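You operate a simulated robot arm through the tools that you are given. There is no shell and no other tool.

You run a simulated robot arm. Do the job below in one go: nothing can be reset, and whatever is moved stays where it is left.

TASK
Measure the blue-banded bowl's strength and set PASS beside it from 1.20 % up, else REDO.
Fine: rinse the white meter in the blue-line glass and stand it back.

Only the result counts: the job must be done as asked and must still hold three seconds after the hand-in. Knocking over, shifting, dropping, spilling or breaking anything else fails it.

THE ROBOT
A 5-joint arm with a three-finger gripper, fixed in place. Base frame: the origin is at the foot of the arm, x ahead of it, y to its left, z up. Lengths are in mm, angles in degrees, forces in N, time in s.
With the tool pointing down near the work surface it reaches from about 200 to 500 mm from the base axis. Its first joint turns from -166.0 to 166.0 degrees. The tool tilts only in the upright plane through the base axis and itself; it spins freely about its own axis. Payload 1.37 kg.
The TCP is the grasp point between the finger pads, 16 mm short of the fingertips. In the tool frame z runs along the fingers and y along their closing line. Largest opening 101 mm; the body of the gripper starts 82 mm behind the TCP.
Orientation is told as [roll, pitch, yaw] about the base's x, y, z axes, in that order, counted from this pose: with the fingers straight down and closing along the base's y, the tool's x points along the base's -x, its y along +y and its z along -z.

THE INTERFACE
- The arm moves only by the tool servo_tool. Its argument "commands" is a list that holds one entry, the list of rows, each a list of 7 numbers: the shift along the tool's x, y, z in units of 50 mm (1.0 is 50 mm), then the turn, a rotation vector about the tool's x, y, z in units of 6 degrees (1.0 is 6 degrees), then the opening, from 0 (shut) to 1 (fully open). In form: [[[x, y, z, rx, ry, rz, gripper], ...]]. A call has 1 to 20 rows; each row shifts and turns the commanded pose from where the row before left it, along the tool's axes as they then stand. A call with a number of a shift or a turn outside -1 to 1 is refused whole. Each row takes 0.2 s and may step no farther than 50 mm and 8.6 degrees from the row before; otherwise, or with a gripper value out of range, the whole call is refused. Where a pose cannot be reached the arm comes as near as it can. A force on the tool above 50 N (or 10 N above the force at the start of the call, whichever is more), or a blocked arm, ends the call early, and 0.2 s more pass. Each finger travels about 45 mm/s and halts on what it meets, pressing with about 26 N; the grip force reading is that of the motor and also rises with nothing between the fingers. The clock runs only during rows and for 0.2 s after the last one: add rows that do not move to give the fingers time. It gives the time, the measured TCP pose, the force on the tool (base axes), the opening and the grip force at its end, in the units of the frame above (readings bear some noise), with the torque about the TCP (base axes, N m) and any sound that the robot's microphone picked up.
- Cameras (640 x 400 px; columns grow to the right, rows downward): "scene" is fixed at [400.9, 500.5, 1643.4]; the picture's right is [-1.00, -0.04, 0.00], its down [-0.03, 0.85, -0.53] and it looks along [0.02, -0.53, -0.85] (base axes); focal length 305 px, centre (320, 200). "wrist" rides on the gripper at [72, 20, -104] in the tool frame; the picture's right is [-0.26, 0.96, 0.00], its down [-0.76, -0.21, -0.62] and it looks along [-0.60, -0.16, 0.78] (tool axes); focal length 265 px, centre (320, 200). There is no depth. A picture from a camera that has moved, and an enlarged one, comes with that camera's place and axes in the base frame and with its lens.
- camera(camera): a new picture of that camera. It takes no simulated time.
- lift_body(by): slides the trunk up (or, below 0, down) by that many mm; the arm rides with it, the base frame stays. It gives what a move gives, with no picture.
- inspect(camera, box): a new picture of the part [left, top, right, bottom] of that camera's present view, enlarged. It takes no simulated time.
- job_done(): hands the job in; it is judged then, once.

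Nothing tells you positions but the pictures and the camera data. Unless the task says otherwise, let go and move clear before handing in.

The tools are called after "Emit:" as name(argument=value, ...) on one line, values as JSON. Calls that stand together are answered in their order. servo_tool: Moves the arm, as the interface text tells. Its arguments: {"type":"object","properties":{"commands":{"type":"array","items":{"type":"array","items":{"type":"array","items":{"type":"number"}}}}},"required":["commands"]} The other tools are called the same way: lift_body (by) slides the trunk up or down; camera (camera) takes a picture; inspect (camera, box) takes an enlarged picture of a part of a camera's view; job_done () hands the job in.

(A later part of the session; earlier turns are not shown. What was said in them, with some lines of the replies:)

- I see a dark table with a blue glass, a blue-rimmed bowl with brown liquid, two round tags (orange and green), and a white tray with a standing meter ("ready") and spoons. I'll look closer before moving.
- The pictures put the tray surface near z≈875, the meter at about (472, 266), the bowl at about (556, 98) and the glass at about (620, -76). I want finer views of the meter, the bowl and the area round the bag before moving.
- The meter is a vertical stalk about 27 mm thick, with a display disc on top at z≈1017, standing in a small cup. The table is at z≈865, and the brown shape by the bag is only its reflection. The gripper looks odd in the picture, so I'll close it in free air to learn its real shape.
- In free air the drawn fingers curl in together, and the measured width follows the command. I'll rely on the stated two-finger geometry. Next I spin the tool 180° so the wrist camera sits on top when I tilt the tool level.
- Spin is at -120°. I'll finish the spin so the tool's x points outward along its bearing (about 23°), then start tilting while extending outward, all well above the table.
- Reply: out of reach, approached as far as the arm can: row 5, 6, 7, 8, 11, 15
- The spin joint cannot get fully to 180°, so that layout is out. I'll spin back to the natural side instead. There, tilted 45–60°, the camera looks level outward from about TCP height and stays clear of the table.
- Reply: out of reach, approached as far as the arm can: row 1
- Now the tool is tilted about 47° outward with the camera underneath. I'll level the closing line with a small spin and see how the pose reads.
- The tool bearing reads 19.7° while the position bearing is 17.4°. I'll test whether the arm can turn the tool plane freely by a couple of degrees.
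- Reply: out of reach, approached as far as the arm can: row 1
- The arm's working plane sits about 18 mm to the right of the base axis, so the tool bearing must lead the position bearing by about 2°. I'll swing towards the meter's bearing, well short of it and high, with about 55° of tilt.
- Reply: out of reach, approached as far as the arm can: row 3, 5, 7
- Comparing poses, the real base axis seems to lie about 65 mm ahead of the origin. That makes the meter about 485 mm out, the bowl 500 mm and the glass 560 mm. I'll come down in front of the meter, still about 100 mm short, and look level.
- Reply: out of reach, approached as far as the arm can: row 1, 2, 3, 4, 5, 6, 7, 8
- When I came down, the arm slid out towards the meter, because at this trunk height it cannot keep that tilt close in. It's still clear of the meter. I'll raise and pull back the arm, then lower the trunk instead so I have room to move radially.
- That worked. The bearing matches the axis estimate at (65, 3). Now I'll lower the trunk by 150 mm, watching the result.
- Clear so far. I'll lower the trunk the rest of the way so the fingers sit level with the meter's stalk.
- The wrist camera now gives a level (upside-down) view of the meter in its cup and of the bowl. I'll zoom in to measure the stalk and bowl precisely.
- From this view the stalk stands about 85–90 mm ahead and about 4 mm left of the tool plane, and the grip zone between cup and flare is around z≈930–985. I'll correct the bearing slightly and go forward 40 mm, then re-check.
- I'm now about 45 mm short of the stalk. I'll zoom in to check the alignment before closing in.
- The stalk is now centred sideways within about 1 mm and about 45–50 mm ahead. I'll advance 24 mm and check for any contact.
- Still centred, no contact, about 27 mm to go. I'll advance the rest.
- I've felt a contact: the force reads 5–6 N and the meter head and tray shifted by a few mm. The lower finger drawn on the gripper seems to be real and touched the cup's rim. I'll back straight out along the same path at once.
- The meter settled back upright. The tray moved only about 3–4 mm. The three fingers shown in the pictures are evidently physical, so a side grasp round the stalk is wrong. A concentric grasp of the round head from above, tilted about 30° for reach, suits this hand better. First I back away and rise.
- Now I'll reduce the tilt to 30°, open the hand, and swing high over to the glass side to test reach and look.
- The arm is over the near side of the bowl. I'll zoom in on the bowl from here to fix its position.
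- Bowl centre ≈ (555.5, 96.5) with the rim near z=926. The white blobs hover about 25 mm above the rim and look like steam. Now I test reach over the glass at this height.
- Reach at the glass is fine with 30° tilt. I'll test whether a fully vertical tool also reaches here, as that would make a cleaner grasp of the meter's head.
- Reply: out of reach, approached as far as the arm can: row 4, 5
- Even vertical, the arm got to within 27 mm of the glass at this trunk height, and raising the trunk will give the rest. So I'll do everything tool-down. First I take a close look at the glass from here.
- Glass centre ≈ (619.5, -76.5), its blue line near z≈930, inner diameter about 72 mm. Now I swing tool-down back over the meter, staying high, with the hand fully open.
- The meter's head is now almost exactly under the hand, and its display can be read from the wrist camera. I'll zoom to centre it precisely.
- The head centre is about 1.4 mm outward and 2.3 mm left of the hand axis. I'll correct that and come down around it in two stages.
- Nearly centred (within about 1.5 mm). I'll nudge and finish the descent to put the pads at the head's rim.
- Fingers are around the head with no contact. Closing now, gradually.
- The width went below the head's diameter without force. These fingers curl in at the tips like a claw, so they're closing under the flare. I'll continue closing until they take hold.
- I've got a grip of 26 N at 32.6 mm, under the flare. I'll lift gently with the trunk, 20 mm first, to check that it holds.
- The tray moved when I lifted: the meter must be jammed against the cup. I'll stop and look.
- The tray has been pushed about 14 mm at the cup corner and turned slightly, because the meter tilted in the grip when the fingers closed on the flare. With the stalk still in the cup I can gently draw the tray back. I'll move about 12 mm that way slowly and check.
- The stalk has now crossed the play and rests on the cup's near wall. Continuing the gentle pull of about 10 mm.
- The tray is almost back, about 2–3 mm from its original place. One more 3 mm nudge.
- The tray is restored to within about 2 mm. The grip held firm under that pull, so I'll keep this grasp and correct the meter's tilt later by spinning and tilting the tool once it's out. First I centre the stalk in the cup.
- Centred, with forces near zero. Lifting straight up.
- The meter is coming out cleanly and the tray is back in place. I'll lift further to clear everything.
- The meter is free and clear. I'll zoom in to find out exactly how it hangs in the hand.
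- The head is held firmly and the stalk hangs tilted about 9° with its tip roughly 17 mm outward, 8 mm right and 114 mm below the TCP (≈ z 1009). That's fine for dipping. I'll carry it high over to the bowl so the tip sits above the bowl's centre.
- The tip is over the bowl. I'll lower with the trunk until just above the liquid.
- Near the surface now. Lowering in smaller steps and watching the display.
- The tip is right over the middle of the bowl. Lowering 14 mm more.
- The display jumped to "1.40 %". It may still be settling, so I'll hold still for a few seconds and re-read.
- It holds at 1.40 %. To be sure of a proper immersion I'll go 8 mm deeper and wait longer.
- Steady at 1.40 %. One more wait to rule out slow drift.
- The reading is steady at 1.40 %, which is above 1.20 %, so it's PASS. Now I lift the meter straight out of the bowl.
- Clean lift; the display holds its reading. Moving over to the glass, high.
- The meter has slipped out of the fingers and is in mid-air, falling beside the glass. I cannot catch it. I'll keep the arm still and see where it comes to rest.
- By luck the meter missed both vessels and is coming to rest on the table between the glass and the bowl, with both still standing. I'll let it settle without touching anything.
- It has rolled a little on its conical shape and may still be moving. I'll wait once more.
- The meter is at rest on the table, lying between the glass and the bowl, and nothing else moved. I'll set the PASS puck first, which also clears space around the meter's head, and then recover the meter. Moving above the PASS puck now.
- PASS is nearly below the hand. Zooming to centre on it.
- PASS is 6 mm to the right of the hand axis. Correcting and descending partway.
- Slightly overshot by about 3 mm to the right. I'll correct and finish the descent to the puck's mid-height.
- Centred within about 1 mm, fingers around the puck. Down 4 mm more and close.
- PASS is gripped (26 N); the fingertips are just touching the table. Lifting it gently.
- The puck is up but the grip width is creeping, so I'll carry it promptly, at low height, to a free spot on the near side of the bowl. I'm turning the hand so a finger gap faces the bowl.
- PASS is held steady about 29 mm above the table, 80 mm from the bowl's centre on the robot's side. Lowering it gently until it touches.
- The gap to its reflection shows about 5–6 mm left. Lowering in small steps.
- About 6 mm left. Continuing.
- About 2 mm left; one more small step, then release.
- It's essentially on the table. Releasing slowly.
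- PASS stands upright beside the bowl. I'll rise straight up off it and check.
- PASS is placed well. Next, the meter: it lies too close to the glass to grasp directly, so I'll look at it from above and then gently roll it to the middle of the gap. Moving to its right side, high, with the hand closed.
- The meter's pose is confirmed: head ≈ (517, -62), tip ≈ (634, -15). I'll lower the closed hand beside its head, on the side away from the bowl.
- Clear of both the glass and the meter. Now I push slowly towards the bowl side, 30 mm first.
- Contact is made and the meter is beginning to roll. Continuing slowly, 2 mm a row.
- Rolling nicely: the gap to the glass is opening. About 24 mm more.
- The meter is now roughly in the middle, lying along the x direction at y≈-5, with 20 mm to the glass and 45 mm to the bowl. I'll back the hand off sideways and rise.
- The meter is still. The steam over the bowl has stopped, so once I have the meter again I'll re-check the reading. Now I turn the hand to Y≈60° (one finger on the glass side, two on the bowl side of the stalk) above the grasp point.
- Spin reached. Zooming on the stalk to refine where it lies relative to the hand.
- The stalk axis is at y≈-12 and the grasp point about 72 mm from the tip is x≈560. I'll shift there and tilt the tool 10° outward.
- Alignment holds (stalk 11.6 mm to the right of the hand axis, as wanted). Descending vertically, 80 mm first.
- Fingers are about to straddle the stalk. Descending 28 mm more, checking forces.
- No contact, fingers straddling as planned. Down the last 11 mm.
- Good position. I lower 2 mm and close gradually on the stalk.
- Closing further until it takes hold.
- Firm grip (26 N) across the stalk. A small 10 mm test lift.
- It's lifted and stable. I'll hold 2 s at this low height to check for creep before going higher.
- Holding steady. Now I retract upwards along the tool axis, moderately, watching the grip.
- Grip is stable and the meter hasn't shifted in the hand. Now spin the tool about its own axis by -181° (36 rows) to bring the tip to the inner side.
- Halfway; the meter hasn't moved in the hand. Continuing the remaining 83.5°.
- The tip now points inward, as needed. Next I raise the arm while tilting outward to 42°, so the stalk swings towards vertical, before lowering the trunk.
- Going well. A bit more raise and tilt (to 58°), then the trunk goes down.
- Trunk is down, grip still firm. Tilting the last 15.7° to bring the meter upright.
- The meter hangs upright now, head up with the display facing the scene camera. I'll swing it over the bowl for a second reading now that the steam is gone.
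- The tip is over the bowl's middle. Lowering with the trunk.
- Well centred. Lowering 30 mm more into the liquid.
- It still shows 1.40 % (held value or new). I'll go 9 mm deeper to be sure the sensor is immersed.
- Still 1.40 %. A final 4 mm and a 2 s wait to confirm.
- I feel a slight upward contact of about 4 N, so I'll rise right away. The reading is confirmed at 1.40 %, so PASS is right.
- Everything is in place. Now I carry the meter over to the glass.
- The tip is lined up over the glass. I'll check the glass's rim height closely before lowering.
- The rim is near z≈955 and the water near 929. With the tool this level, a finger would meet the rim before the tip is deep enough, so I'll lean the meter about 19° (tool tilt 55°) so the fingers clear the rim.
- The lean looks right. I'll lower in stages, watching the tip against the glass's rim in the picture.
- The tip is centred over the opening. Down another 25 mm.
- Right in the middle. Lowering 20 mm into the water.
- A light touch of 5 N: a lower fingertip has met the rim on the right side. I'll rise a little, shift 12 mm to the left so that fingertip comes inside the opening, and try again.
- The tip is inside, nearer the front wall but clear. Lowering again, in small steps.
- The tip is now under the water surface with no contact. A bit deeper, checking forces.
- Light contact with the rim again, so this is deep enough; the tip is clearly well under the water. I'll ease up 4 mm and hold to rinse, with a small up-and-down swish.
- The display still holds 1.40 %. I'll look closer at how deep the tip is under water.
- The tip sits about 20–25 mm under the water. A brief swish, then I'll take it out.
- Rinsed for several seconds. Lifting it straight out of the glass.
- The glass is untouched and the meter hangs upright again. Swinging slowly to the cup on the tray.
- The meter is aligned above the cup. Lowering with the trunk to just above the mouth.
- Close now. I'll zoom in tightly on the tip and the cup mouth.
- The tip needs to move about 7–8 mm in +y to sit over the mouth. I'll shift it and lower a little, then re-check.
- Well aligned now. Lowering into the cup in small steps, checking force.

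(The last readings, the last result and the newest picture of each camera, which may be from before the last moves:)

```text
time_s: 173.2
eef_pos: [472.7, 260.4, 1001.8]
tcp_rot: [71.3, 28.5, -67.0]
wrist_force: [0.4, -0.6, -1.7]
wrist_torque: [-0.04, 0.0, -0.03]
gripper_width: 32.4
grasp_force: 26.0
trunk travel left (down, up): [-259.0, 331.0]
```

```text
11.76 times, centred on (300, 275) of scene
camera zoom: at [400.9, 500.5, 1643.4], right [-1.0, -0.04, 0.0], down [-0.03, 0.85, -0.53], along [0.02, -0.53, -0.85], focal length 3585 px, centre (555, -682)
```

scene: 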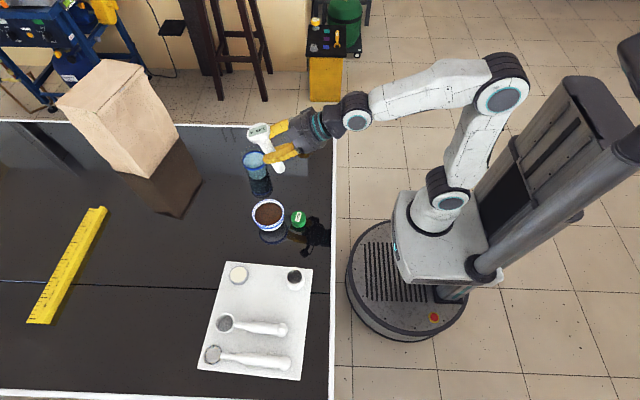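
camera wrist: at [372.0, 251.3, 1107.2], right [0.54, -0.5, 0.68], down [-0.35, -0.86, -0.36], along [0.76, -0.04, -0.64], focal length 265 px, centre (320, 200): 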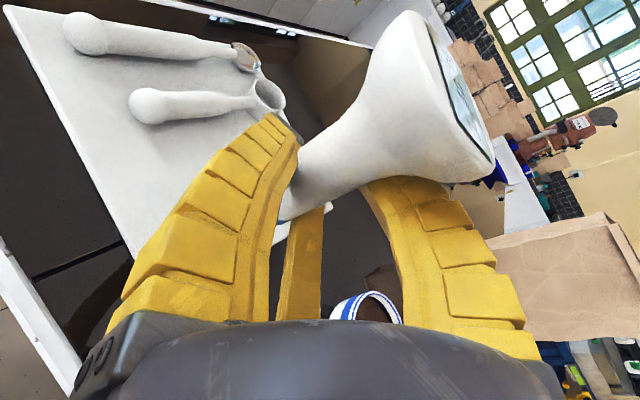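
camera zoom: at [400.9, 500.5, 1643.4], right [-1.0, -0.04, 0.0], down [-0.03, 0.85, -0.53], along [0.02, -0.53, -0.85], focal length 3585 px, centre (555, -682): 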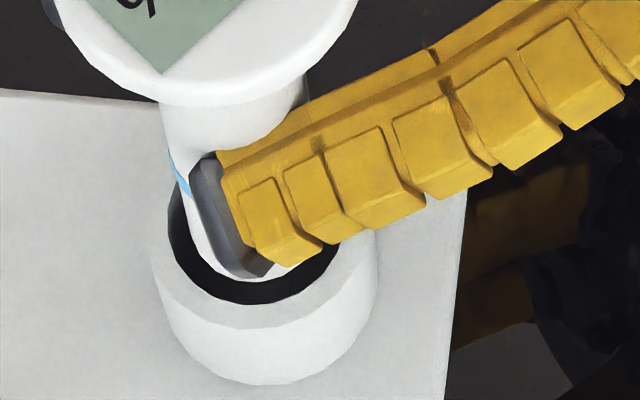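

Entering the mouth centred, no contact. Continuing down.

Emit:
lift_body(by=-8)

Emit:
lift_body(by=-6)

Emit:
inspect(camera="scene", box=[280, 245, 320, 295])

```text
time_s: 173.8
eef_pos: [471.6, 260.5, 993.6]
tcp_rot: [71.4, 28.5, -66.9]
wrist_force: [-0.3, 0.2, 0.3]
wrist_torque: [0.0, 0.01, -0.01]
gripper_width: 32.4
grasp_force: 26.0
trunk travel left (down, up): [-251.0, 339.0]
```

```text
time_s: 174.4
eef_pos: [471.6, 259.5, 987.9]
tcp_rot: [71.3, 28.5, -66.9]
wrist_force: [-0.4, -0.5, -1.7]
wrist_torque: [-0.02, -0.02, 0.0]
gripper_width: 32.2
grasp_force: 25.8
trunk travel left (down, up): [-245.0, 345.0]
```

```text
8.00 times, centred on (300, 270) of scene
camera zoom: at [400.9, 500.5, 1643.4], right [-1.0, -0.04, 0.0], down [-0.03, 0.85, -0.53], along [0.02, -0.53, -0.85], focal length 2438 px, centre (480, -360)
```

zoom: 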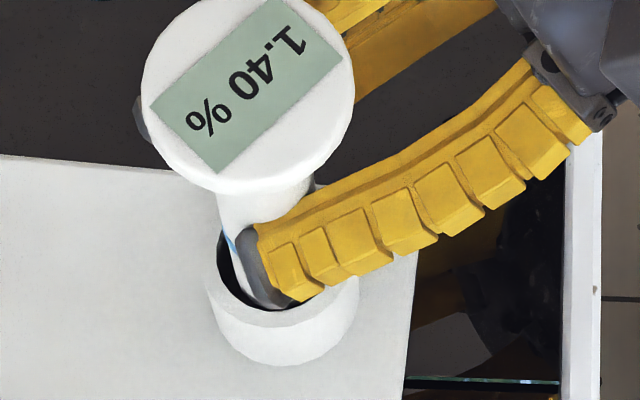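

Continuing down in small steps until it seats.

Emit:
lift_body(by=-6)

Emit:
lift_body(by=-4)

Emit:
inspect(camera="scene", box=[280, 245, 320, 295])

```text
time_s: 174.9
eef_pos: [471.3, 260.9, 980.7]
tcp_rot: [71.3, 28.5, -66.9]
wrist_force: [0.9, -1.0, -0.3]
wrist_torque: [0.0, 0.0, 0.01]
gripper_width: 32.2
grasp_force: 25.6
trunk travel left (down, up): [-239.0, 351.0]
```

```text
time_s: 175.4
eef_pos: [471.5, 260.4, 976.7]
tcp_rot: [71.3, 28.6, -66.9]
wrist_force: [-0.1, 0.0, -1.3]
wrist_torque: [0.0, 0.01, -0.01]
gripper_width: 32.3
grasp_force: 26.2
trunk travel left (down, up): [-235.0, 355.0]
```

```text
8.00 times, centred on (300, 270) of scene
camera zoom: at [400.9, 500.5, 1643.4], right [-1.0, -0.04, 0.0], down [-0.03, 0.85, -0.53], along [0.02, -0.53, -0.85], focal length 2438 px, centre (480, -360)
```

zoom: 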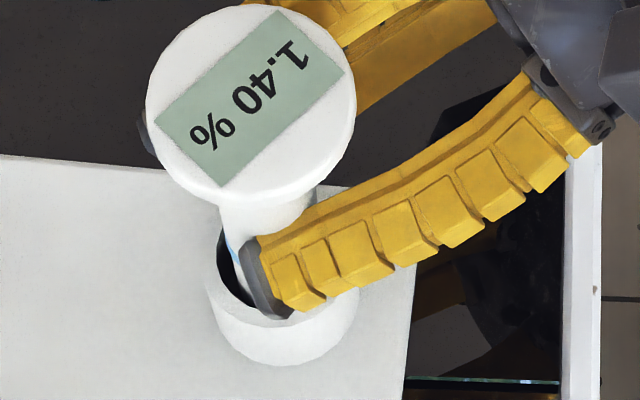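

Still free. By comparison with the original picture there are about 12–18 mm left. Continuing in 4 mm steps.

Emit:
lift_body(by=-4)

Emit:
lift_body(by=-3)

Emit:
inspect(camera="scene", box=[280, 245, 320, 295])

```text
time_s: 176.0
eef_pos: [472.1, 261.2, 972.5]
tcp_rot: [71.2, 28.5, -67.0]
wrist_force: [0.4, -1.6, -0.8]
wrist_torque: [-0.01, 0.01, 0.03]
gripper_width: 32.3
grasp_force: 26.0
trunk travel left (down, up): [-231.0, 359.0]
```

```text
time_s: 176.5
eef_pos: [471.3, 259.8, 969.4]
tcp_rot: [71.3, 28.5, -66.9]
wrist_force: [0.4, 0.2, 0.1]
wrist_torque: [0.03, -0.01, -0.02]
gripper_width: 32.3
grasp_force: 26.0
trunk travel left (down, up): [-228.0, 362.0]
```

```text
8.00 times, centred on (300, 270) of scene
camera zoom: at [400.9, 500.5, 1643.4], right [-1.0, -0.04, 0.0], down [-0.03, 0.85, -0.53], along [0.02, -0.53, -0.85], focal length 2438 px, centre (480, -360)
```

zoom: 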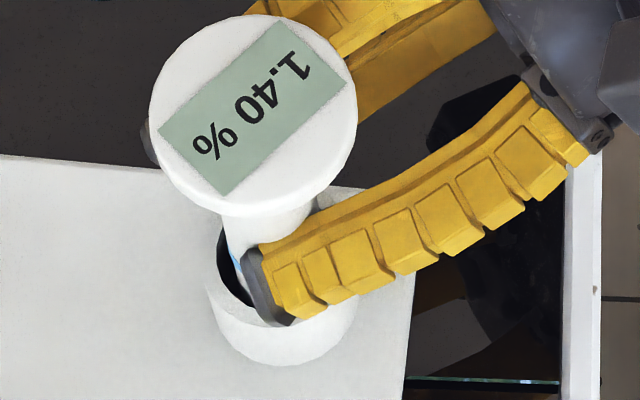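

No contact yet. 3 mm more.

Emit:
lift_body(by=-3)

Emit:
inspect(camera="scene", box=[190, 240, 340, 390])

```text
time_s: 177.0
eef_pos: [472.6, 259.7, 966.5]
tcp_rot: [71.2, 28.5, -66.9]
wrist_force: [1.3, 0.8, -0.6]
wrist_torque: [0.0, 0.02, 0.02]
gripper_width: 32.1
grasp_force: 25.8
trunk travel left (down, up): [-225.0, 365.0]
```

```text
2.67 times, centred on (265, 315) of scene
camera zoom: at [400.9, 500.5, 1643.4], right [-1.0, -0.04, 0.0], down [-0.03, 0.85, -0.53], along [0.02, -0.53, -0.85], focal length 813 px, centre (467, -107)
```

zoom: 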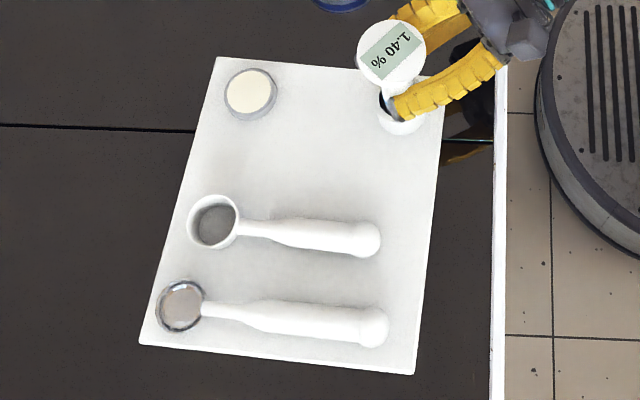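

The head is now at nearly its original picture position. 2 mm more to feel for the floor.

Emit:
lift_body(by=-2)

Emit:
lift_body(by=-2)

Emit:
inspect(camera="scene", box=[280, 245, 320, 295])

```text
time_s: 177.5
eef_pos: [471.0, 260.9, 965.2]
tcp_rot: [71.4, 28.6, -67.0]
wrist_force: [0.9, 0.0, -0.3]
wrist_torque: [0.0, -0.01, 0.03]
gripper_width: 32.3
grasp_force: 25.8
trunk travel left (down, up): [-223.0, 367.0]
```

```text
time_s: 178.1
eef_pos: [472.5, 260.1, 963.7]
tcp_rot: [71.3, 28.5, -67.0]
wrist_force: [-0.7, 0.0, 0.2]
wrist_torque: [0.03, 0.01, 0.0]
gripper_width: 32.0
grasp_force: 25.7
trunk travel left (down, up): [-221.0, 369.0]
```

```text
8.00 times, centred on (300, 270) of scene
camera zoom: at [400.9, 500.5, 1643.4], right [-1.0, -0.04, 0.0], down [-0.03, 0.85, -0.53], along [0.02, -0.53, -0.85], focal length 2438 px, centre (480, -360)
```

zoom: 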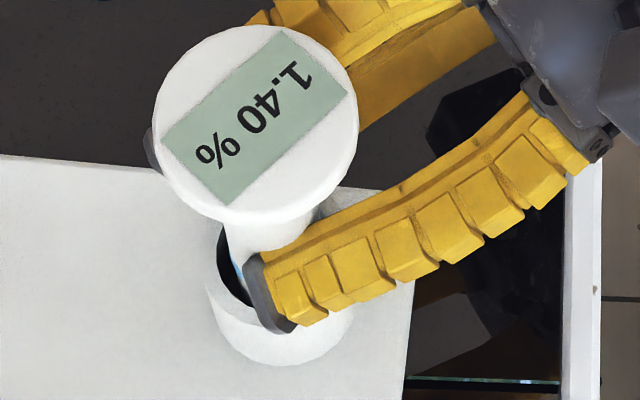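

Still not seated. Continuing.

Emit:
lift_body(by=-3)

Emit:
lift_body(by=-2)

Emit:
inspect(camera="scene", box=[280, 245, 320, 295])

```text
time_s: 178.6
eef_pos: [471.2, 260.4, 960.5]
tcp_rot: [71.3, 28.5, -66.9]
wrist_force: [0.1, 0.2, -0.1]
wrist_torque: [0.01, 0.0, -0.02]
gripper_width: 32.0
grasp_force: 25.8
trunk travel left (down, up): [-218.0, 372.0]
```

```text
time_s: 179.1
eef_pos: [471.3, 260.1, 959.9]
tcp_rot: [71.5, 28.6, -66.8]
wrist_force: [1.3, 0.0, 5.2]
wrist_torque: [-0.05, -0.06, 0.03]
gripper_width: 32.2
grasp_force: 25.6
trunk travel left (down, up): [-216.0, 374.0]
```

```text
8.00 times, centred on (300, 270) of scene
camera zoom: at [400.9, 500.5, 1643.4], right [-1.0, -0.04, 0.0], down [-0.03, 0.85, -0.53], along [0.02, -0.53, -0.85], focal length 2438 px, centre (480, -360)
```

zoom: 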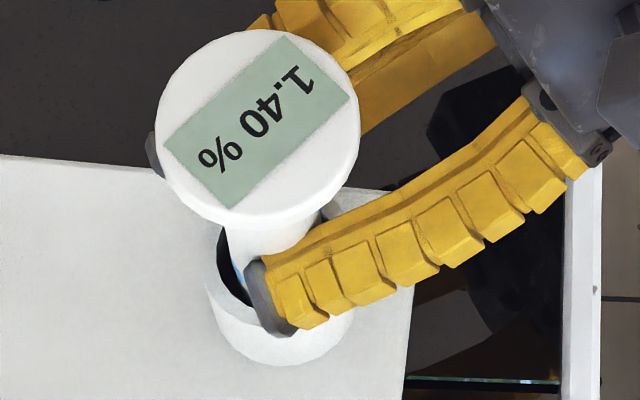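

There's a light 5 N contact, so it's on the cup floor or a finger just reached the cup rim, and the head is at its original spot. I'll ease up 1 mm and loosen the grip slightly so the meter settles.

Emit:
lift_body(by=1)

Emit:
servo_tool(commands=[[[0, 0, 0, 0, 0, 0, 0.28], [0, 0, 0, 0, 0, 0, 0.3], [0, 0, 0, 0, 0, 0, 0.32], [0, 0, 0, 0, 0, 0, 0.33], [0, 0, 0, 0, 0, 0, 0.33]]])

Emit:
inspect(camera="scene", box=[280, 245, 320, 295])

Emit:
camera(camera="wrist")

```text
time_s: 179.6
eef_pos: [472.4, 260.1, 958.9]
tcp_rot: [71.4, 28.5, -66.9]
wrist_force: [1.0, 1.1, 5.7]
wrist_torque: [-0.07, -0.05, -0.01]
gripper_width: 31.9
grasp_force: 26.1
trunk travel left (down, up): [-217.0, 373.0]
```

```text
time_s: 180.8
eef_pos: [472.6, 259.9, 959.9]
tcp_rot: [71.5, 28.5, -66.7]
wrist_force: [-0.3, 1.6, 8.2]
wrist_torque: [-0.11, -0.02, 0.01]
gripper_width: 34.4
grasp_force: 10.2
trunk travel left (down, up): [-217.0, 373.0]
```

```text
8.00 times, centred on (300, 270) of scene
camera zoom: at [400.9, 500.5, 1643.4], right [-1.0, -0.04, 0.0], down [-0.03, 0.85, -0.53], along [0.02, -0.53, -0.85], focal length 2438 px, centre (480, -360)
```

zoom: 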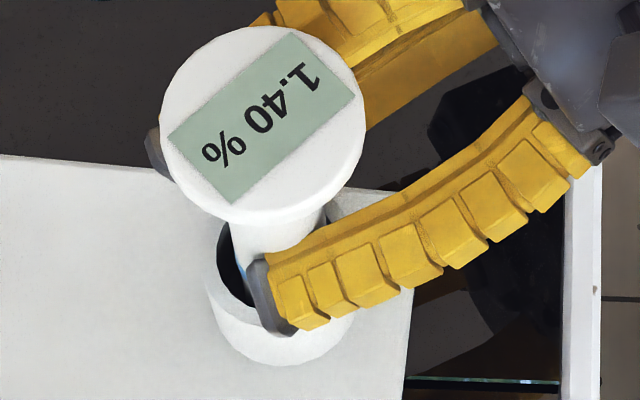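

```text
taken
camera wrist: at [371.6, 257.6, 1040.1], right [0.55, -0.49, 0.68], down [-0.34, -0.87, -0.36], along [0.77, -0.03, -0.64], focal length 265 px, centre (320, 200)
```

wrist: 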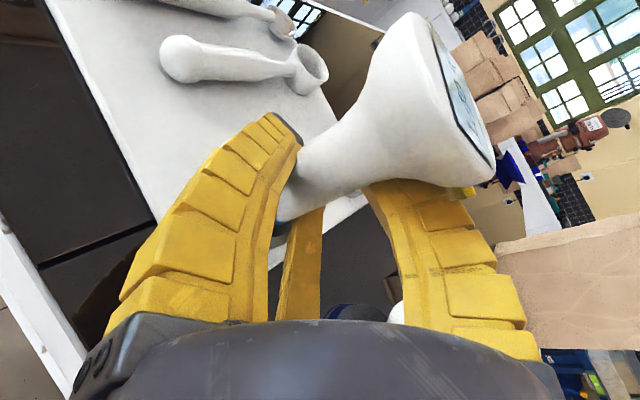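

A lower finger is pressing on the cup rim as it opens. Raising the hand 4 mm with the grip loosened.

Emit:
lift_body(by=4)

Emit:
inspect(camera="scene", box=[280, 245, 320, 295])

```text
time_s: 181.3
eef_pos: [470.3, 259.5, 962.0]
tcp_rot: [71.1, 28.4, -67.0]
wrist_force: [0.5, 0.7, 1.0]
wrist_torque: [0.03, 0.04, -0.03]
gripper_width: 37.3
grasp_force: 3.3
trunk travel left (down, up): [-221.0, 369.0]
```

```text
8.00 times, centred on (300, 270) of scene
camera zoom: at [400.9, 500.5, 1643.4], right [-1.0, -0.04, 0.0], down [-0.03, 0.85, -0.53], along [0.02, -0.53, -0.85], focal length 2438 px, centre (480, -360)
```

zoom: 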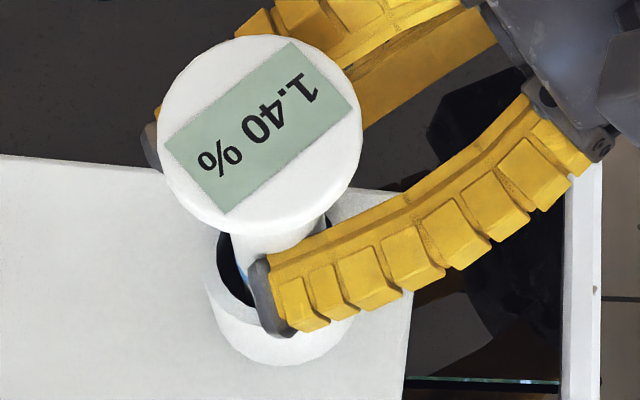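

The meter is released and seated. I'll alternate small raises with small openings so the lower finger doesn't press on the cup.

Emit:
lift_body(by=3)

Emit:
servo_tool(commands=[[[0, 0, 0, 0, 0, 0, 0.35], [0, 0, 0, 0, 0, 0, 0.37], [0, 0, 0, 0, 0, 0, 0.37]]])

Emit:
inspect(camera="scene", box=[280, 245, 320, 295])

```text
time_s: 181.8
eef_pos: [471.4, 260.9, 966.2]
tcp_rot: [71.2, 28.6, -66.9]
wrist_force: [-0.7, -0.4, -0.4]
wrist_torque: [-0.01, -0.04, 0.01]
gripper_width: 37.3
grasp_force: 3.6
trunk travel left (down, up): [-224.0, 366.0]
```

```text
time_s: 182.7
eef_pos: [472.8, 260.6, 965.4]
tcp_rot: [71.2, 28.5, -66.8]
wrist_force: [-0.1, 0.1, 0.8]
wrist_torque: [0.01, 0.01, 0.0]
gripper_width: 41.9
grasp_force: 3.9
trunk travel left (down, up): [-224.0, 366.0]
```

```text
8.00 times, centred on (300, 270) of scene
camera zoom: at [400.9, 500.5, 1643.4], right [-1.0, -0.04, 0.0], down [-0.03, 0.85, -0.53], along [0.02, -0.53, -0.85], focal length 2438 px, centre (480, -360)
```

zoom: 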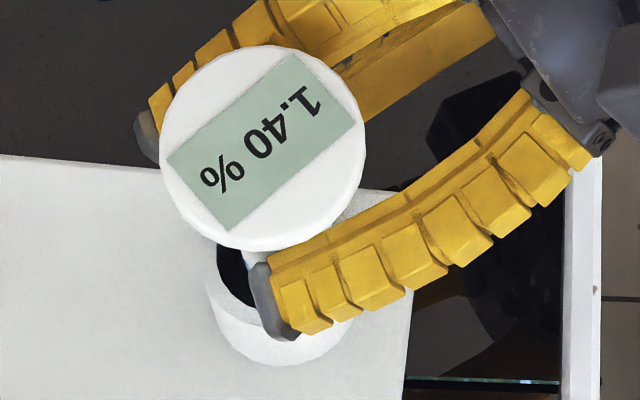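

It leans slightly against the fingers. Continuing the staged opening and raising.

Emit:
servo_tool(commands=[[[0, 0, 0, 0, 0, 0, 0.4], [0, 0, 0, 0, 0, 0, 0.4]]])

Emit:
lift_body(by=4)

Emit:
servo_tool(commands=[[[0, 0, 0, 0, 0, 0, 0.44], [0, 0, 0, 0, 0, 0, 0.44]]])

Emit:
inspect(camera="scene", box=[280, 245, 320, 295])

Emit:
camera(camera="wrist")

```text
time_s: 183.2
eef_pos: [472.0, 259.9, 965.8]
tcp_rot: [71.3, 28.6, -66.9]
wrist_force: [-0.5, 1.1, -0.1]
wrist_torque: [-0.01, -0.04, -0.01]
gripper_width: 44.8
grasp_force: 3.1
trunk travel left (down, up): [-224.0, 366.0]
```

```text
time_s: 183.8
eef_pos: [471.8, 260.6, 969.9]
tcp_rot: [71.3, 28.5, -66.9]
wrist_force: [-0.7, 0.4, -0.4]
wrist_torque: [-0.03, 0.02, 0.02]
gripper_width: 44.6
grasp_force: 2.7
trunk travel left (down, up): [-228.0, 362.0]
```

```text
time_s: 184.4
eef_pos: [472.4, 259.6, 969.8]
tcp_rot: [71.3, 28.5, -66.9]
wrist_force: [-0.2, 0.2, -0.2]
wrist_torque: [-0.03, -0.03, 0.02]
gripper_width: 48.6
grasp_force: 3.0
trunk travel left (down, up): [-228.0, 362.0]
```

```text
8.00 times, centred on (300, 270) of scene
camera zoom: at [400.9, 500.5, 1643.4], right [-1.0, -0.04, 0.0], down [-0.03, 0.85, -0.53], along [0.02, -0.53, -0.85], focal length 2438 px, centre (480, -360)
```

zoom: 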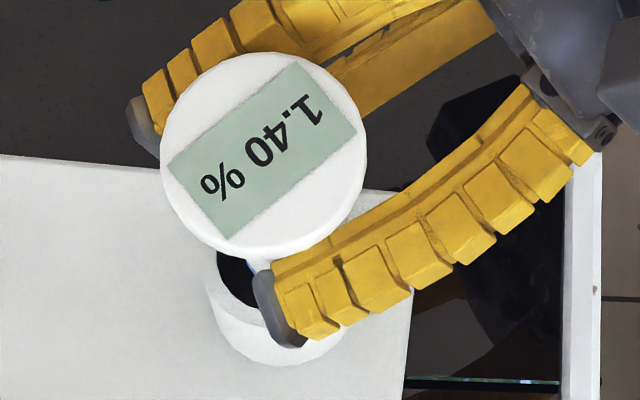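

```text
taken
camera wrist: at [372.2, 257.9, 1050.3], right [0.55, -0.49, 0.68], down [-0.34, -0.87, -0.36], along [0.77, -0.03, -0.64], focal length 265 px, centre (320, 200)
```

wrist: 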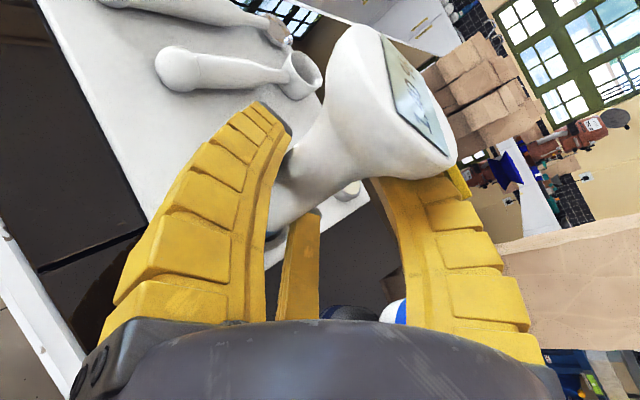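

The upper finger is under the bell and nudges the head sideways as it opens. Instead of opening or raising more, I'll slide the hand back (towards the robot) in small steps so that finger leaves from beneath.

Emit:
servo_tool(commands=[[[-0.0063, -0.0112, -0.0796, 0, 0, 0, 0.44], [-0.0063, -0.0112, -0.0796, 0, 0, 0, 0.44], [-0.0063, -0.0112, -0.0796, 0, 0, 0, 0.44], [0, 0, 0, 0, 0, 0, 0.44]]])

Emit:
inspect(camera="scene", box=[280, 245, 320, 295])

Emit:
camera(camera="wrist")

```text
time_s: 185.4
eef_pos: [461.5, 254.0, 971.0]
tcp_rot: [71.4, 28.5, -66.9]
wrist_force: [-0.2, 0.2, -0.6]
wrist_torque: [-0.03, 0.02, 0.04]
gripper_width: 48.7
grasp_force: 3.7
trunk travel left (down, up): [-228.0, 362.0]
```

```text
8.00 times, centred on (300, 270) of scene
camera zoom: at [400.9, 500.5, 1643.4], right [-1.0, -0.04, 0.0], down [-0.03, 0.85, -0.53], along [0.02, -0.53, -0.85], focal length 2438 px, centre (480, -360)
```

zoom: 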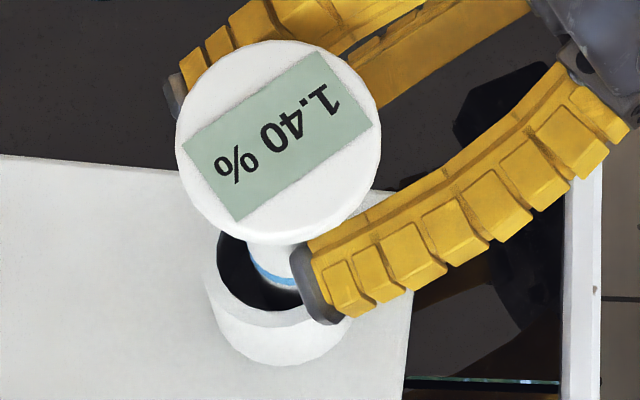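

```text
taken
camera wrist: at [362.3, 251.4, 1051.7], right [0.55, -0.49, 0.68], down [-0.34, -0.87, -0.36], along [0.77, -0.03, -0.64], focal length 265 px, centre (320, 200)
```

wrist: 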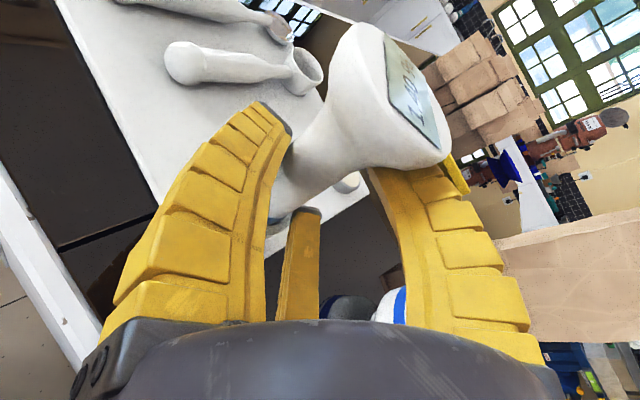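

The fingers are still guiding the stalk. I'll lower the hand 4 mm so the upper finger frees the flare, and see whether the meter rights itself.

Emit:
lift_body(by=-4)

Emit:
inspect(camera="scene", box=[280, 245, 320, 295])

Emit:
inspect(camera="wrist", box=[220, 20, 480, 260])

```text
time_s: 185.9
eef_pos: [462.3, 254.2, 967.0]
tcp_rot: [71.3, 28.5, -66.9]
wrist_force: [0.8, -1.0, -0.6]
wrist_torque: [-0.03, 0.0, 0.01]
gripper_width: 48.7
grasp_force: 3.3
trunk travel left (down, up): [-224.0, 366.0]
```

```text
8.00 times, centred on (300, 270) of scene
camera zoom: at [400.9, 500.5, 1643.4], right [-1.0, -0.04, 0.0], down [-0.03, 0.85, -0.53], along [0.02, -0.53, -0.85], focal length 2438 px, centre (480, -360)
```

zoom: 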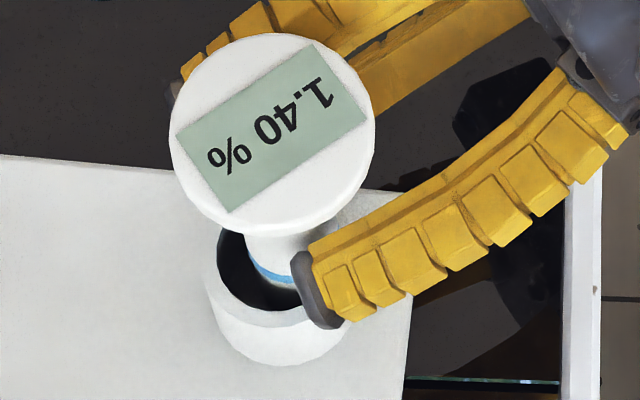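

```text
1.67 times, centred on (350, 140) of wrist
camera zoom: at [362.4, 251.4, 1047.6], right [0.55, -0.49, 0.68], down [-0.34, -0.87, -0.36], along [0.77, -0.03, -0.64], focal length 442 px, centre (270, 300)
```

zoom: 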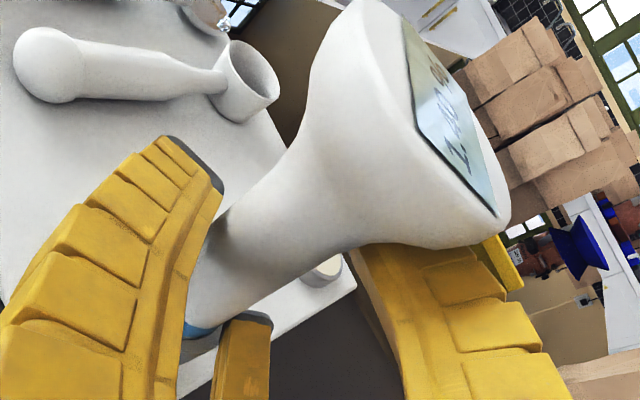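

That helped. Lowering 3 mm more, then continuing the retreat level.

Emit:
lift_body(by=-3)

Emit:
inspect(camera="scene", box=[280, 245, 320, 295])

```text
time_s: 186.4
eef_pos: [462.2, 253.3, 963.6]
tcp_rot: [71.3, 28.4, -66.9]
wrist_force: [0.2, 0.4, -0.7]
wrist_torque: [-0.01, 0.0, -0.01]
gripper_width: 48.6
grasp_force: 3.4
trunk travel left (down, up): [-221.0, 369.0]
```

```text
8.00 times, centred on (300, 270) of scene
camera zoom: at [400.9, 500.5, 1643.4], right [-1.0, -0.04, 0.0], down [-0.03, 0.85, -0.53], along [0.02, -0.53, -0.85], focal length 2438 px, centre (480, -360)
```

zoom: 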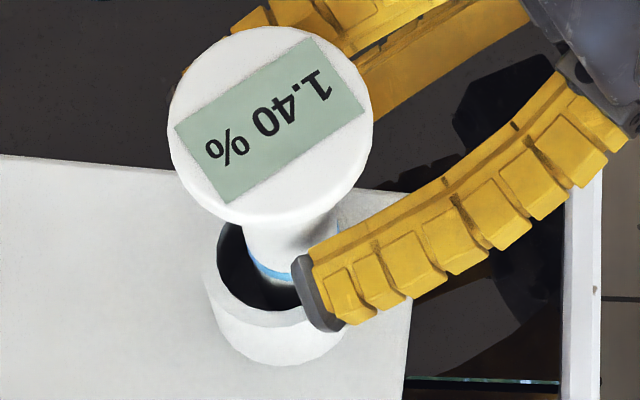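

The meter now stands upright in its cup (just slightly off-centre within the play). Retreating straight back, level.

Emit:
servo_tool(commands=[[[-0.011, -0.0195, -0.0768, 0, 0, 0, 0.44], [-0.011, -0.0195, -0.0768, 0, 0, 0, 0.44], [-0.011, -0.0195, -0.0768, 0, 0, 0, 0.44], [0, 0, 0, 0, 0, 0, 0.44]]])

Emit:
inspect(camera="scene", box=[280, 245, 320, 295])

Emit:
inspect(camera="wrist", box=[220, 20, 480, 260])

```text
time_s: 187.4
eef_pos: [453.2, 246.8, 964.3]
tcp_rot: [71.3, 28.4, -67.0]
wrist_force: [0.9, 0.8, -0.4]
wrist_torque: [0.02, 0.01, 0.01]
gripper_width: 48.7
grasp_force: 3.5
trunk travel left (down, up): [-221.0, 369.0]
```

```text
8.00 times, centred on (300, 270) of scene
camera zoom: at [400.9, 500.5, 1643.4], right [-1.0, -0.04, 0.0], down [-0.03, 0.85, -0.53], along [0.02, -0.53, -0.85], focal length 2438 px, centre (480, -360)
```

zoom: 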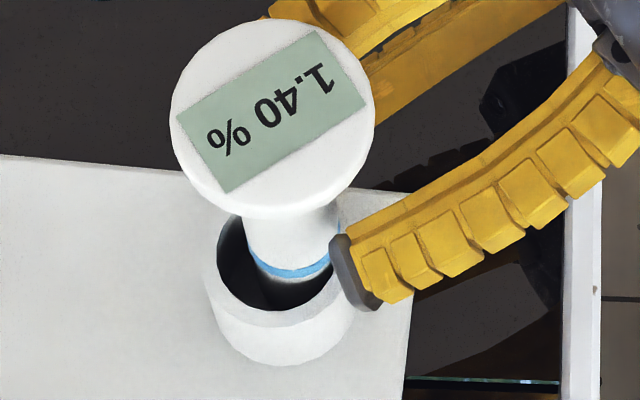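

```text
1.67 times, centred on (350, 140) of wrist
camera zoom: at [352.1, 245.0, 1044.8], right [0.55, -0.49, 0.68], down [-0.34, -0.87, -0.36], along [0.77, -0.03, -0.64], focal length 442 px, centre (270, 300)
```

zoom: 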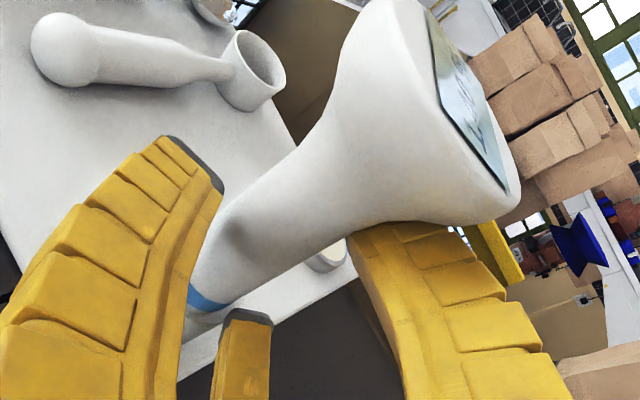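

Almost free; continuing back.

Emit:
servo_tool(commands=[[[-0.011, -0.0195, -0.0768, 0, 0, 0, 0.44], [-0.011, -0.0195, -0.0768, 0, 0, 0, 0.44], [-0.011, -0.0195, -0.0768, 0, 0, 0, 0.44], [0, 0, 0, 0, 0, 0, 0.44]]])

Emit:
inspect(camera="scene", box=[280, 245, 320, 295])

Emit:
inspect(camera="wrist", box=[220, 20, 480, 260])

```text
time_s: 188.4
eef_pos: [441.6, 241.1, 963.9]
tcp_rot: [71.3, 28.6, -66.8]
wrist_force: [0.1, 0.4, 0.0]
wrist_torque: [-0.03, 0.03, 0.0]
gripper_width: 48.5
grasp_force: 3.4
trunk travel left (down, up): [-221.0, 369.0]
```

```text
8.00 times, centred on (300, 270) of scene
camera zoom: at [400.9, 500.5, 1643.4], right [-1.0, -0.04, 0.0], down [-0.03, 0.85, -0.53], along [0.02, -0.53, -0.85], focal length 2438 px, centre (480, -360)
```

zoom: 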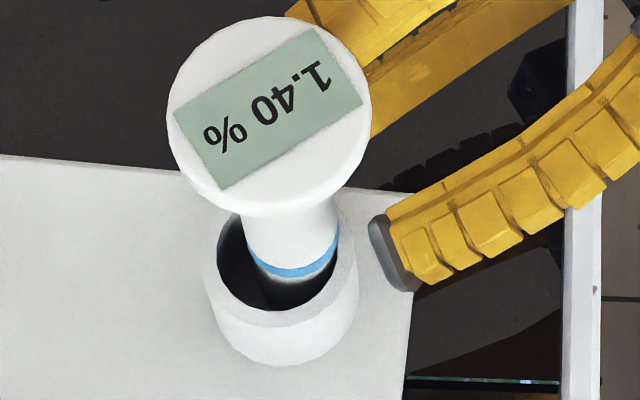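

```text
1.67 times, centred on (350, 140) of wrist
camera zoom: at [341.3, 238.8, 1044.4], right [0.55, -0.49, 0.68], down [-0.34, -0.87, -0.36], along [0.76, -0.03, -0.64], focal length 442 px, centre (270, 300)
```

zoom: 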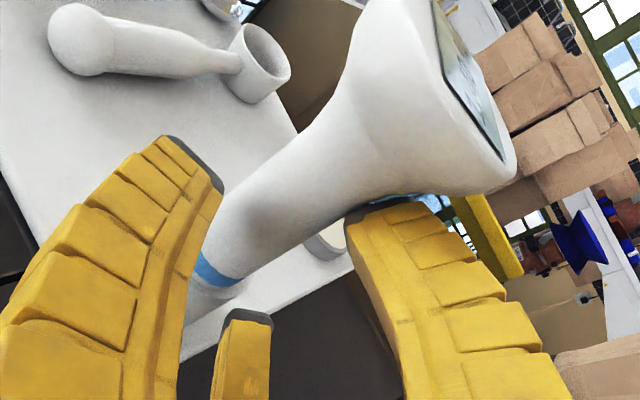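

The stalk is out from between the fingers. Backing off 30 mm more.

Emit:
servo_tool(commands=[[[-0.011, -0.0195, -0.0768, 0, 0, 0, 0.44], [-0.0165, -0.0293, -0.1152, 0, 0, 0, 0.44], [-0.0165, -0.0293, -0.1152, 0, 0, 0, 0.44], [-0.0165, -0.0293, -0.1152, 0, 0, 0, 0.44], [-0.0165, -0.0293, -0.1152, 0, 0, 0, 0.44], [0, 0, 0, 0, 0, 0, 0.44]]])

Emit:
inspect(camera="scene", box=[280, 245, 320, 295])

Emit:
camera(camera="wrist")

Emit:
inspect(camera="scene", box=[190, 240, 340, 390])

```text
time_s: 189.8
eef_pos: [417.4, 226.1, 964.4]
tcp_rot: [71.3, 28.4, -66.9]
wrist_force: [0.3, 0.6, 0.5]
wrist_torque: [0.0, -0.01, 0.0]
gripper_width: 48.8
grasp_force: 3.4
trunk travel left (down, up): [-221.0, 369.0]
```

```text
8.00 times, centred on (300, 270) of scene
camera zoom: at [400.9, 500.5, 1643.4], right [-1.0, -0.04, 0.0], down [-0.03, 0.85, -0.53], along [0.02, -0.53, -0.85], focal length 2438 px, centre (480, -360)
```

zoom: 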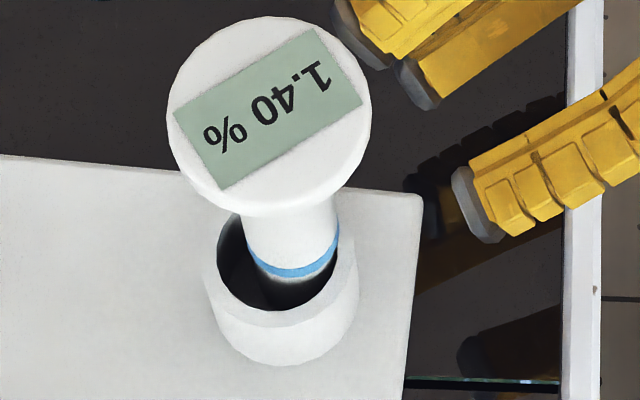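

```text
taken
camera wrist: at [318.0, 223.7, 1044.6], right [0.55, -0.49, 0.68], down [-0.34, -0.87, -0.36], along [0.77, -0.03, -0.64], focal length 265 px, centre (320, 200)
```

wrist: 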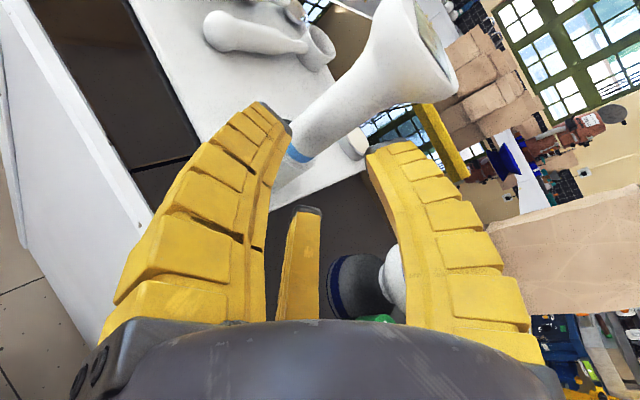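

```text
2.67 times, centred on (265, 315) of scene
camera zoom: at [400.9, 500.5, 1643.4], right [-1.0, -0.04, 0.0], down [-0.03, 0.85, -0.53], along [0.02, -0.53, -0.85], focal length 813 px, centre (467, -107)
```

zoom: 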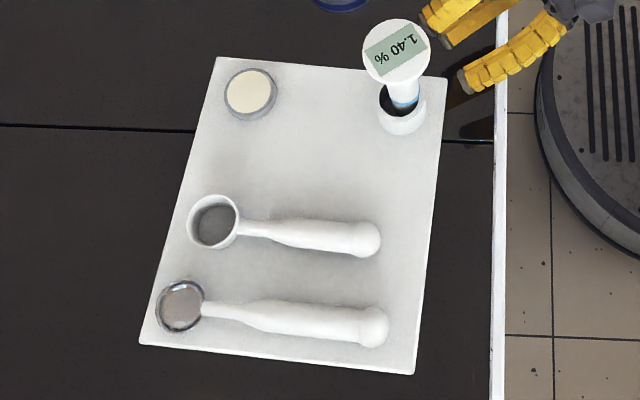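

The meter is standing upright and free in its cup, and the tray is where it was. I'll raise the hand well clear and check everything.

Emit:
lift_body(by=180)

Emit:
camera(camera="scene")

Emit:
inspect(camera="scene", box=[220, 120, 340, 250])

Emit:
inspect(camera="scene", box=[190, 240, 340, 390])

Emit:
camera(camera="wrist")

```text
time_s: 191.8
eef_pos: [418.5, 227.0, 1144.4]
tcp_rot: [71.3, 28.5, -66.9]
wrist_force: [-0.6, 0.3, -0.7]
wrist_torque: [-0.02, -0.02, -0.02]
gripper_width: 48.6
grasp_force: 2.5
trunk travel left (down, up): [-401.0, 189.0]
```

```text
taken
```

scene: 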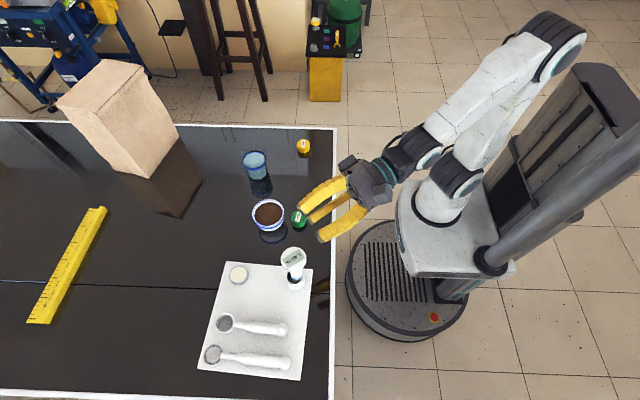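

```text
3.08 times, centred on (280, 185) of scene
camera zoom: at [400.9, 500.5, 1643.4], right [-1.0, -0.04, 0.0], down [-0.03, 0.85, -0.53], along [0.02, -0.53, -0.85], focal length 938 px, centre (443, 246)
```

zoom: 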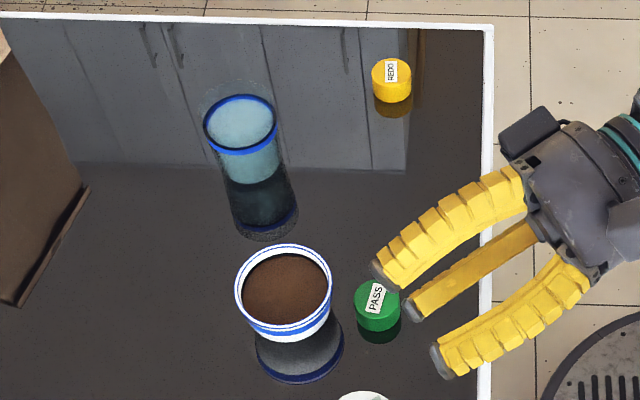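

```text
2.67 times, centred on (265, 315) of scene
camera zoom: at [400.9, 500.5, 1643.4], right [-1.0, -0.04, 0.0], down [-0.03, 0.85, -0.53], along [0.02, -0.53, -0.85], focal length 813 px, centre (467, -107)
```

zoom: 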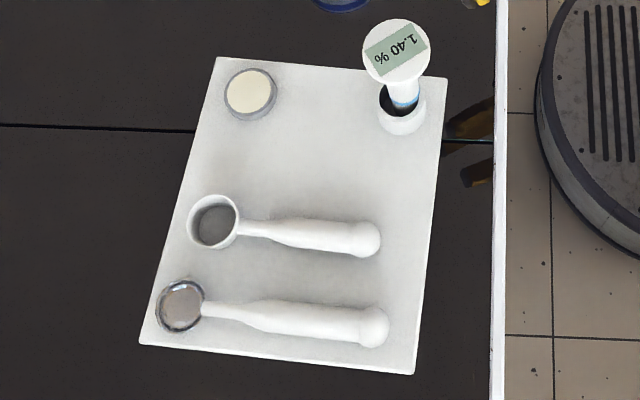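

```text
taken
camera wrist: at [318.2, 223.9, 1224.5], right [0.55, -0.49, 0.68], down [-0.34, -0.87, -0.36], along [0.77, -0.03, -0.64], focal length 265 px, centre (320, 200)
```

wrist: 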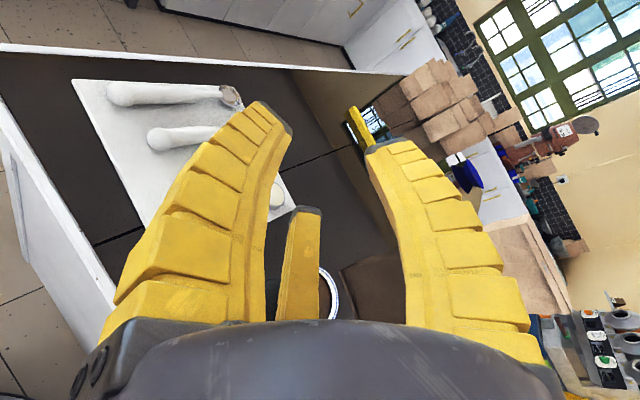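

I see PASS standing beside the bowl, the meter upright and free in its cup on the tray, and the glass, bowl, REDO and spoons in place. The hand is open and clear. One last look at the cup and bowl before I hand in.

Emit:
inspect(camera="scene", box=[270, 240, 320, 295])

Emit:
inspect(camera="scene", box=[230, 180, 330, 260])

```text
7.27 times, centred on (295, 268) of scene
camera zoom: at [400.9, 500.5, 1643.4], right [-1.0, -0.04, 0.0], down [-0.03, 0.85, -0.53], along [0.02, -0.53, -0.85], focal length 2216 px, centre (502, -291)
```

zoom: 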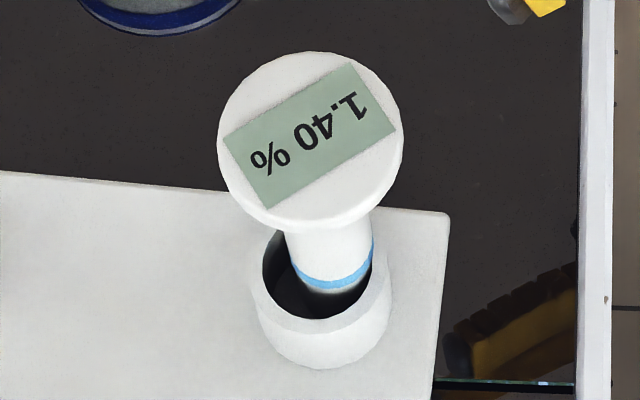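

```text
5.00 times, centred on (280, 220) of scene
camera zoom: at [400.9, 500.5, 1643.4], right [-1.0, -0.04, 0.0], down [-0.03, 0.85, -0.53], along [0.02, -0.53, -0.85], focal length 1524 px, centre (520, 100)
```

zoom: 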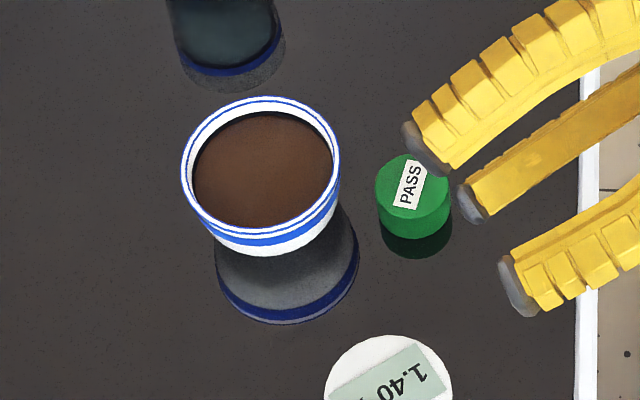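

The meter stands upright in its cup, PASS is beside the bowl, and the hand is open and well clear above. Handing in.

Emit:
job_done()

```text
The job is handed in.
```

The job is handed in: the bowl read 1.40 %, so PASS stands beside it. The meter was rinsed and is back upright in its cup. I did drop the meter once along the way.

- **Reading:** it showed 1.40 % while the bowl was still steaming, held steady for about 9 s. It still showed 1.40 % when I dipped again after the steam stopped. The display keeps its last value, so the second dip may not be a fresh reading.
- **PASS:** it stands upright on the robot's side of the bowl, about 80 mm centre to centre.
- **Rinse:** the tip was about 20 mm under the water for roughly 6 s. The display stayed at 1.40 % in the water, so nothing on it confirms the rinse.

What went wrong on the way:

- **The meter fell:** it slipped out of my grip on the first carry and fell about 25 cm onto the table. It missed the glass and the bowl, shows no visible damage and still displays. I picked it up again after rolling it clear of the glass.
- **The tray moved:** I pushed it about 14 mm while first gripping the meter, then drew it back to within about 2–4 mm of where it was.
- **Light contacts:** fingers pressed lightly (about 4–8 N) on the bowl rim, the glass rim and the meter's cup. In the last pictures the bowl and glass had not moved, and REDO was not touched.
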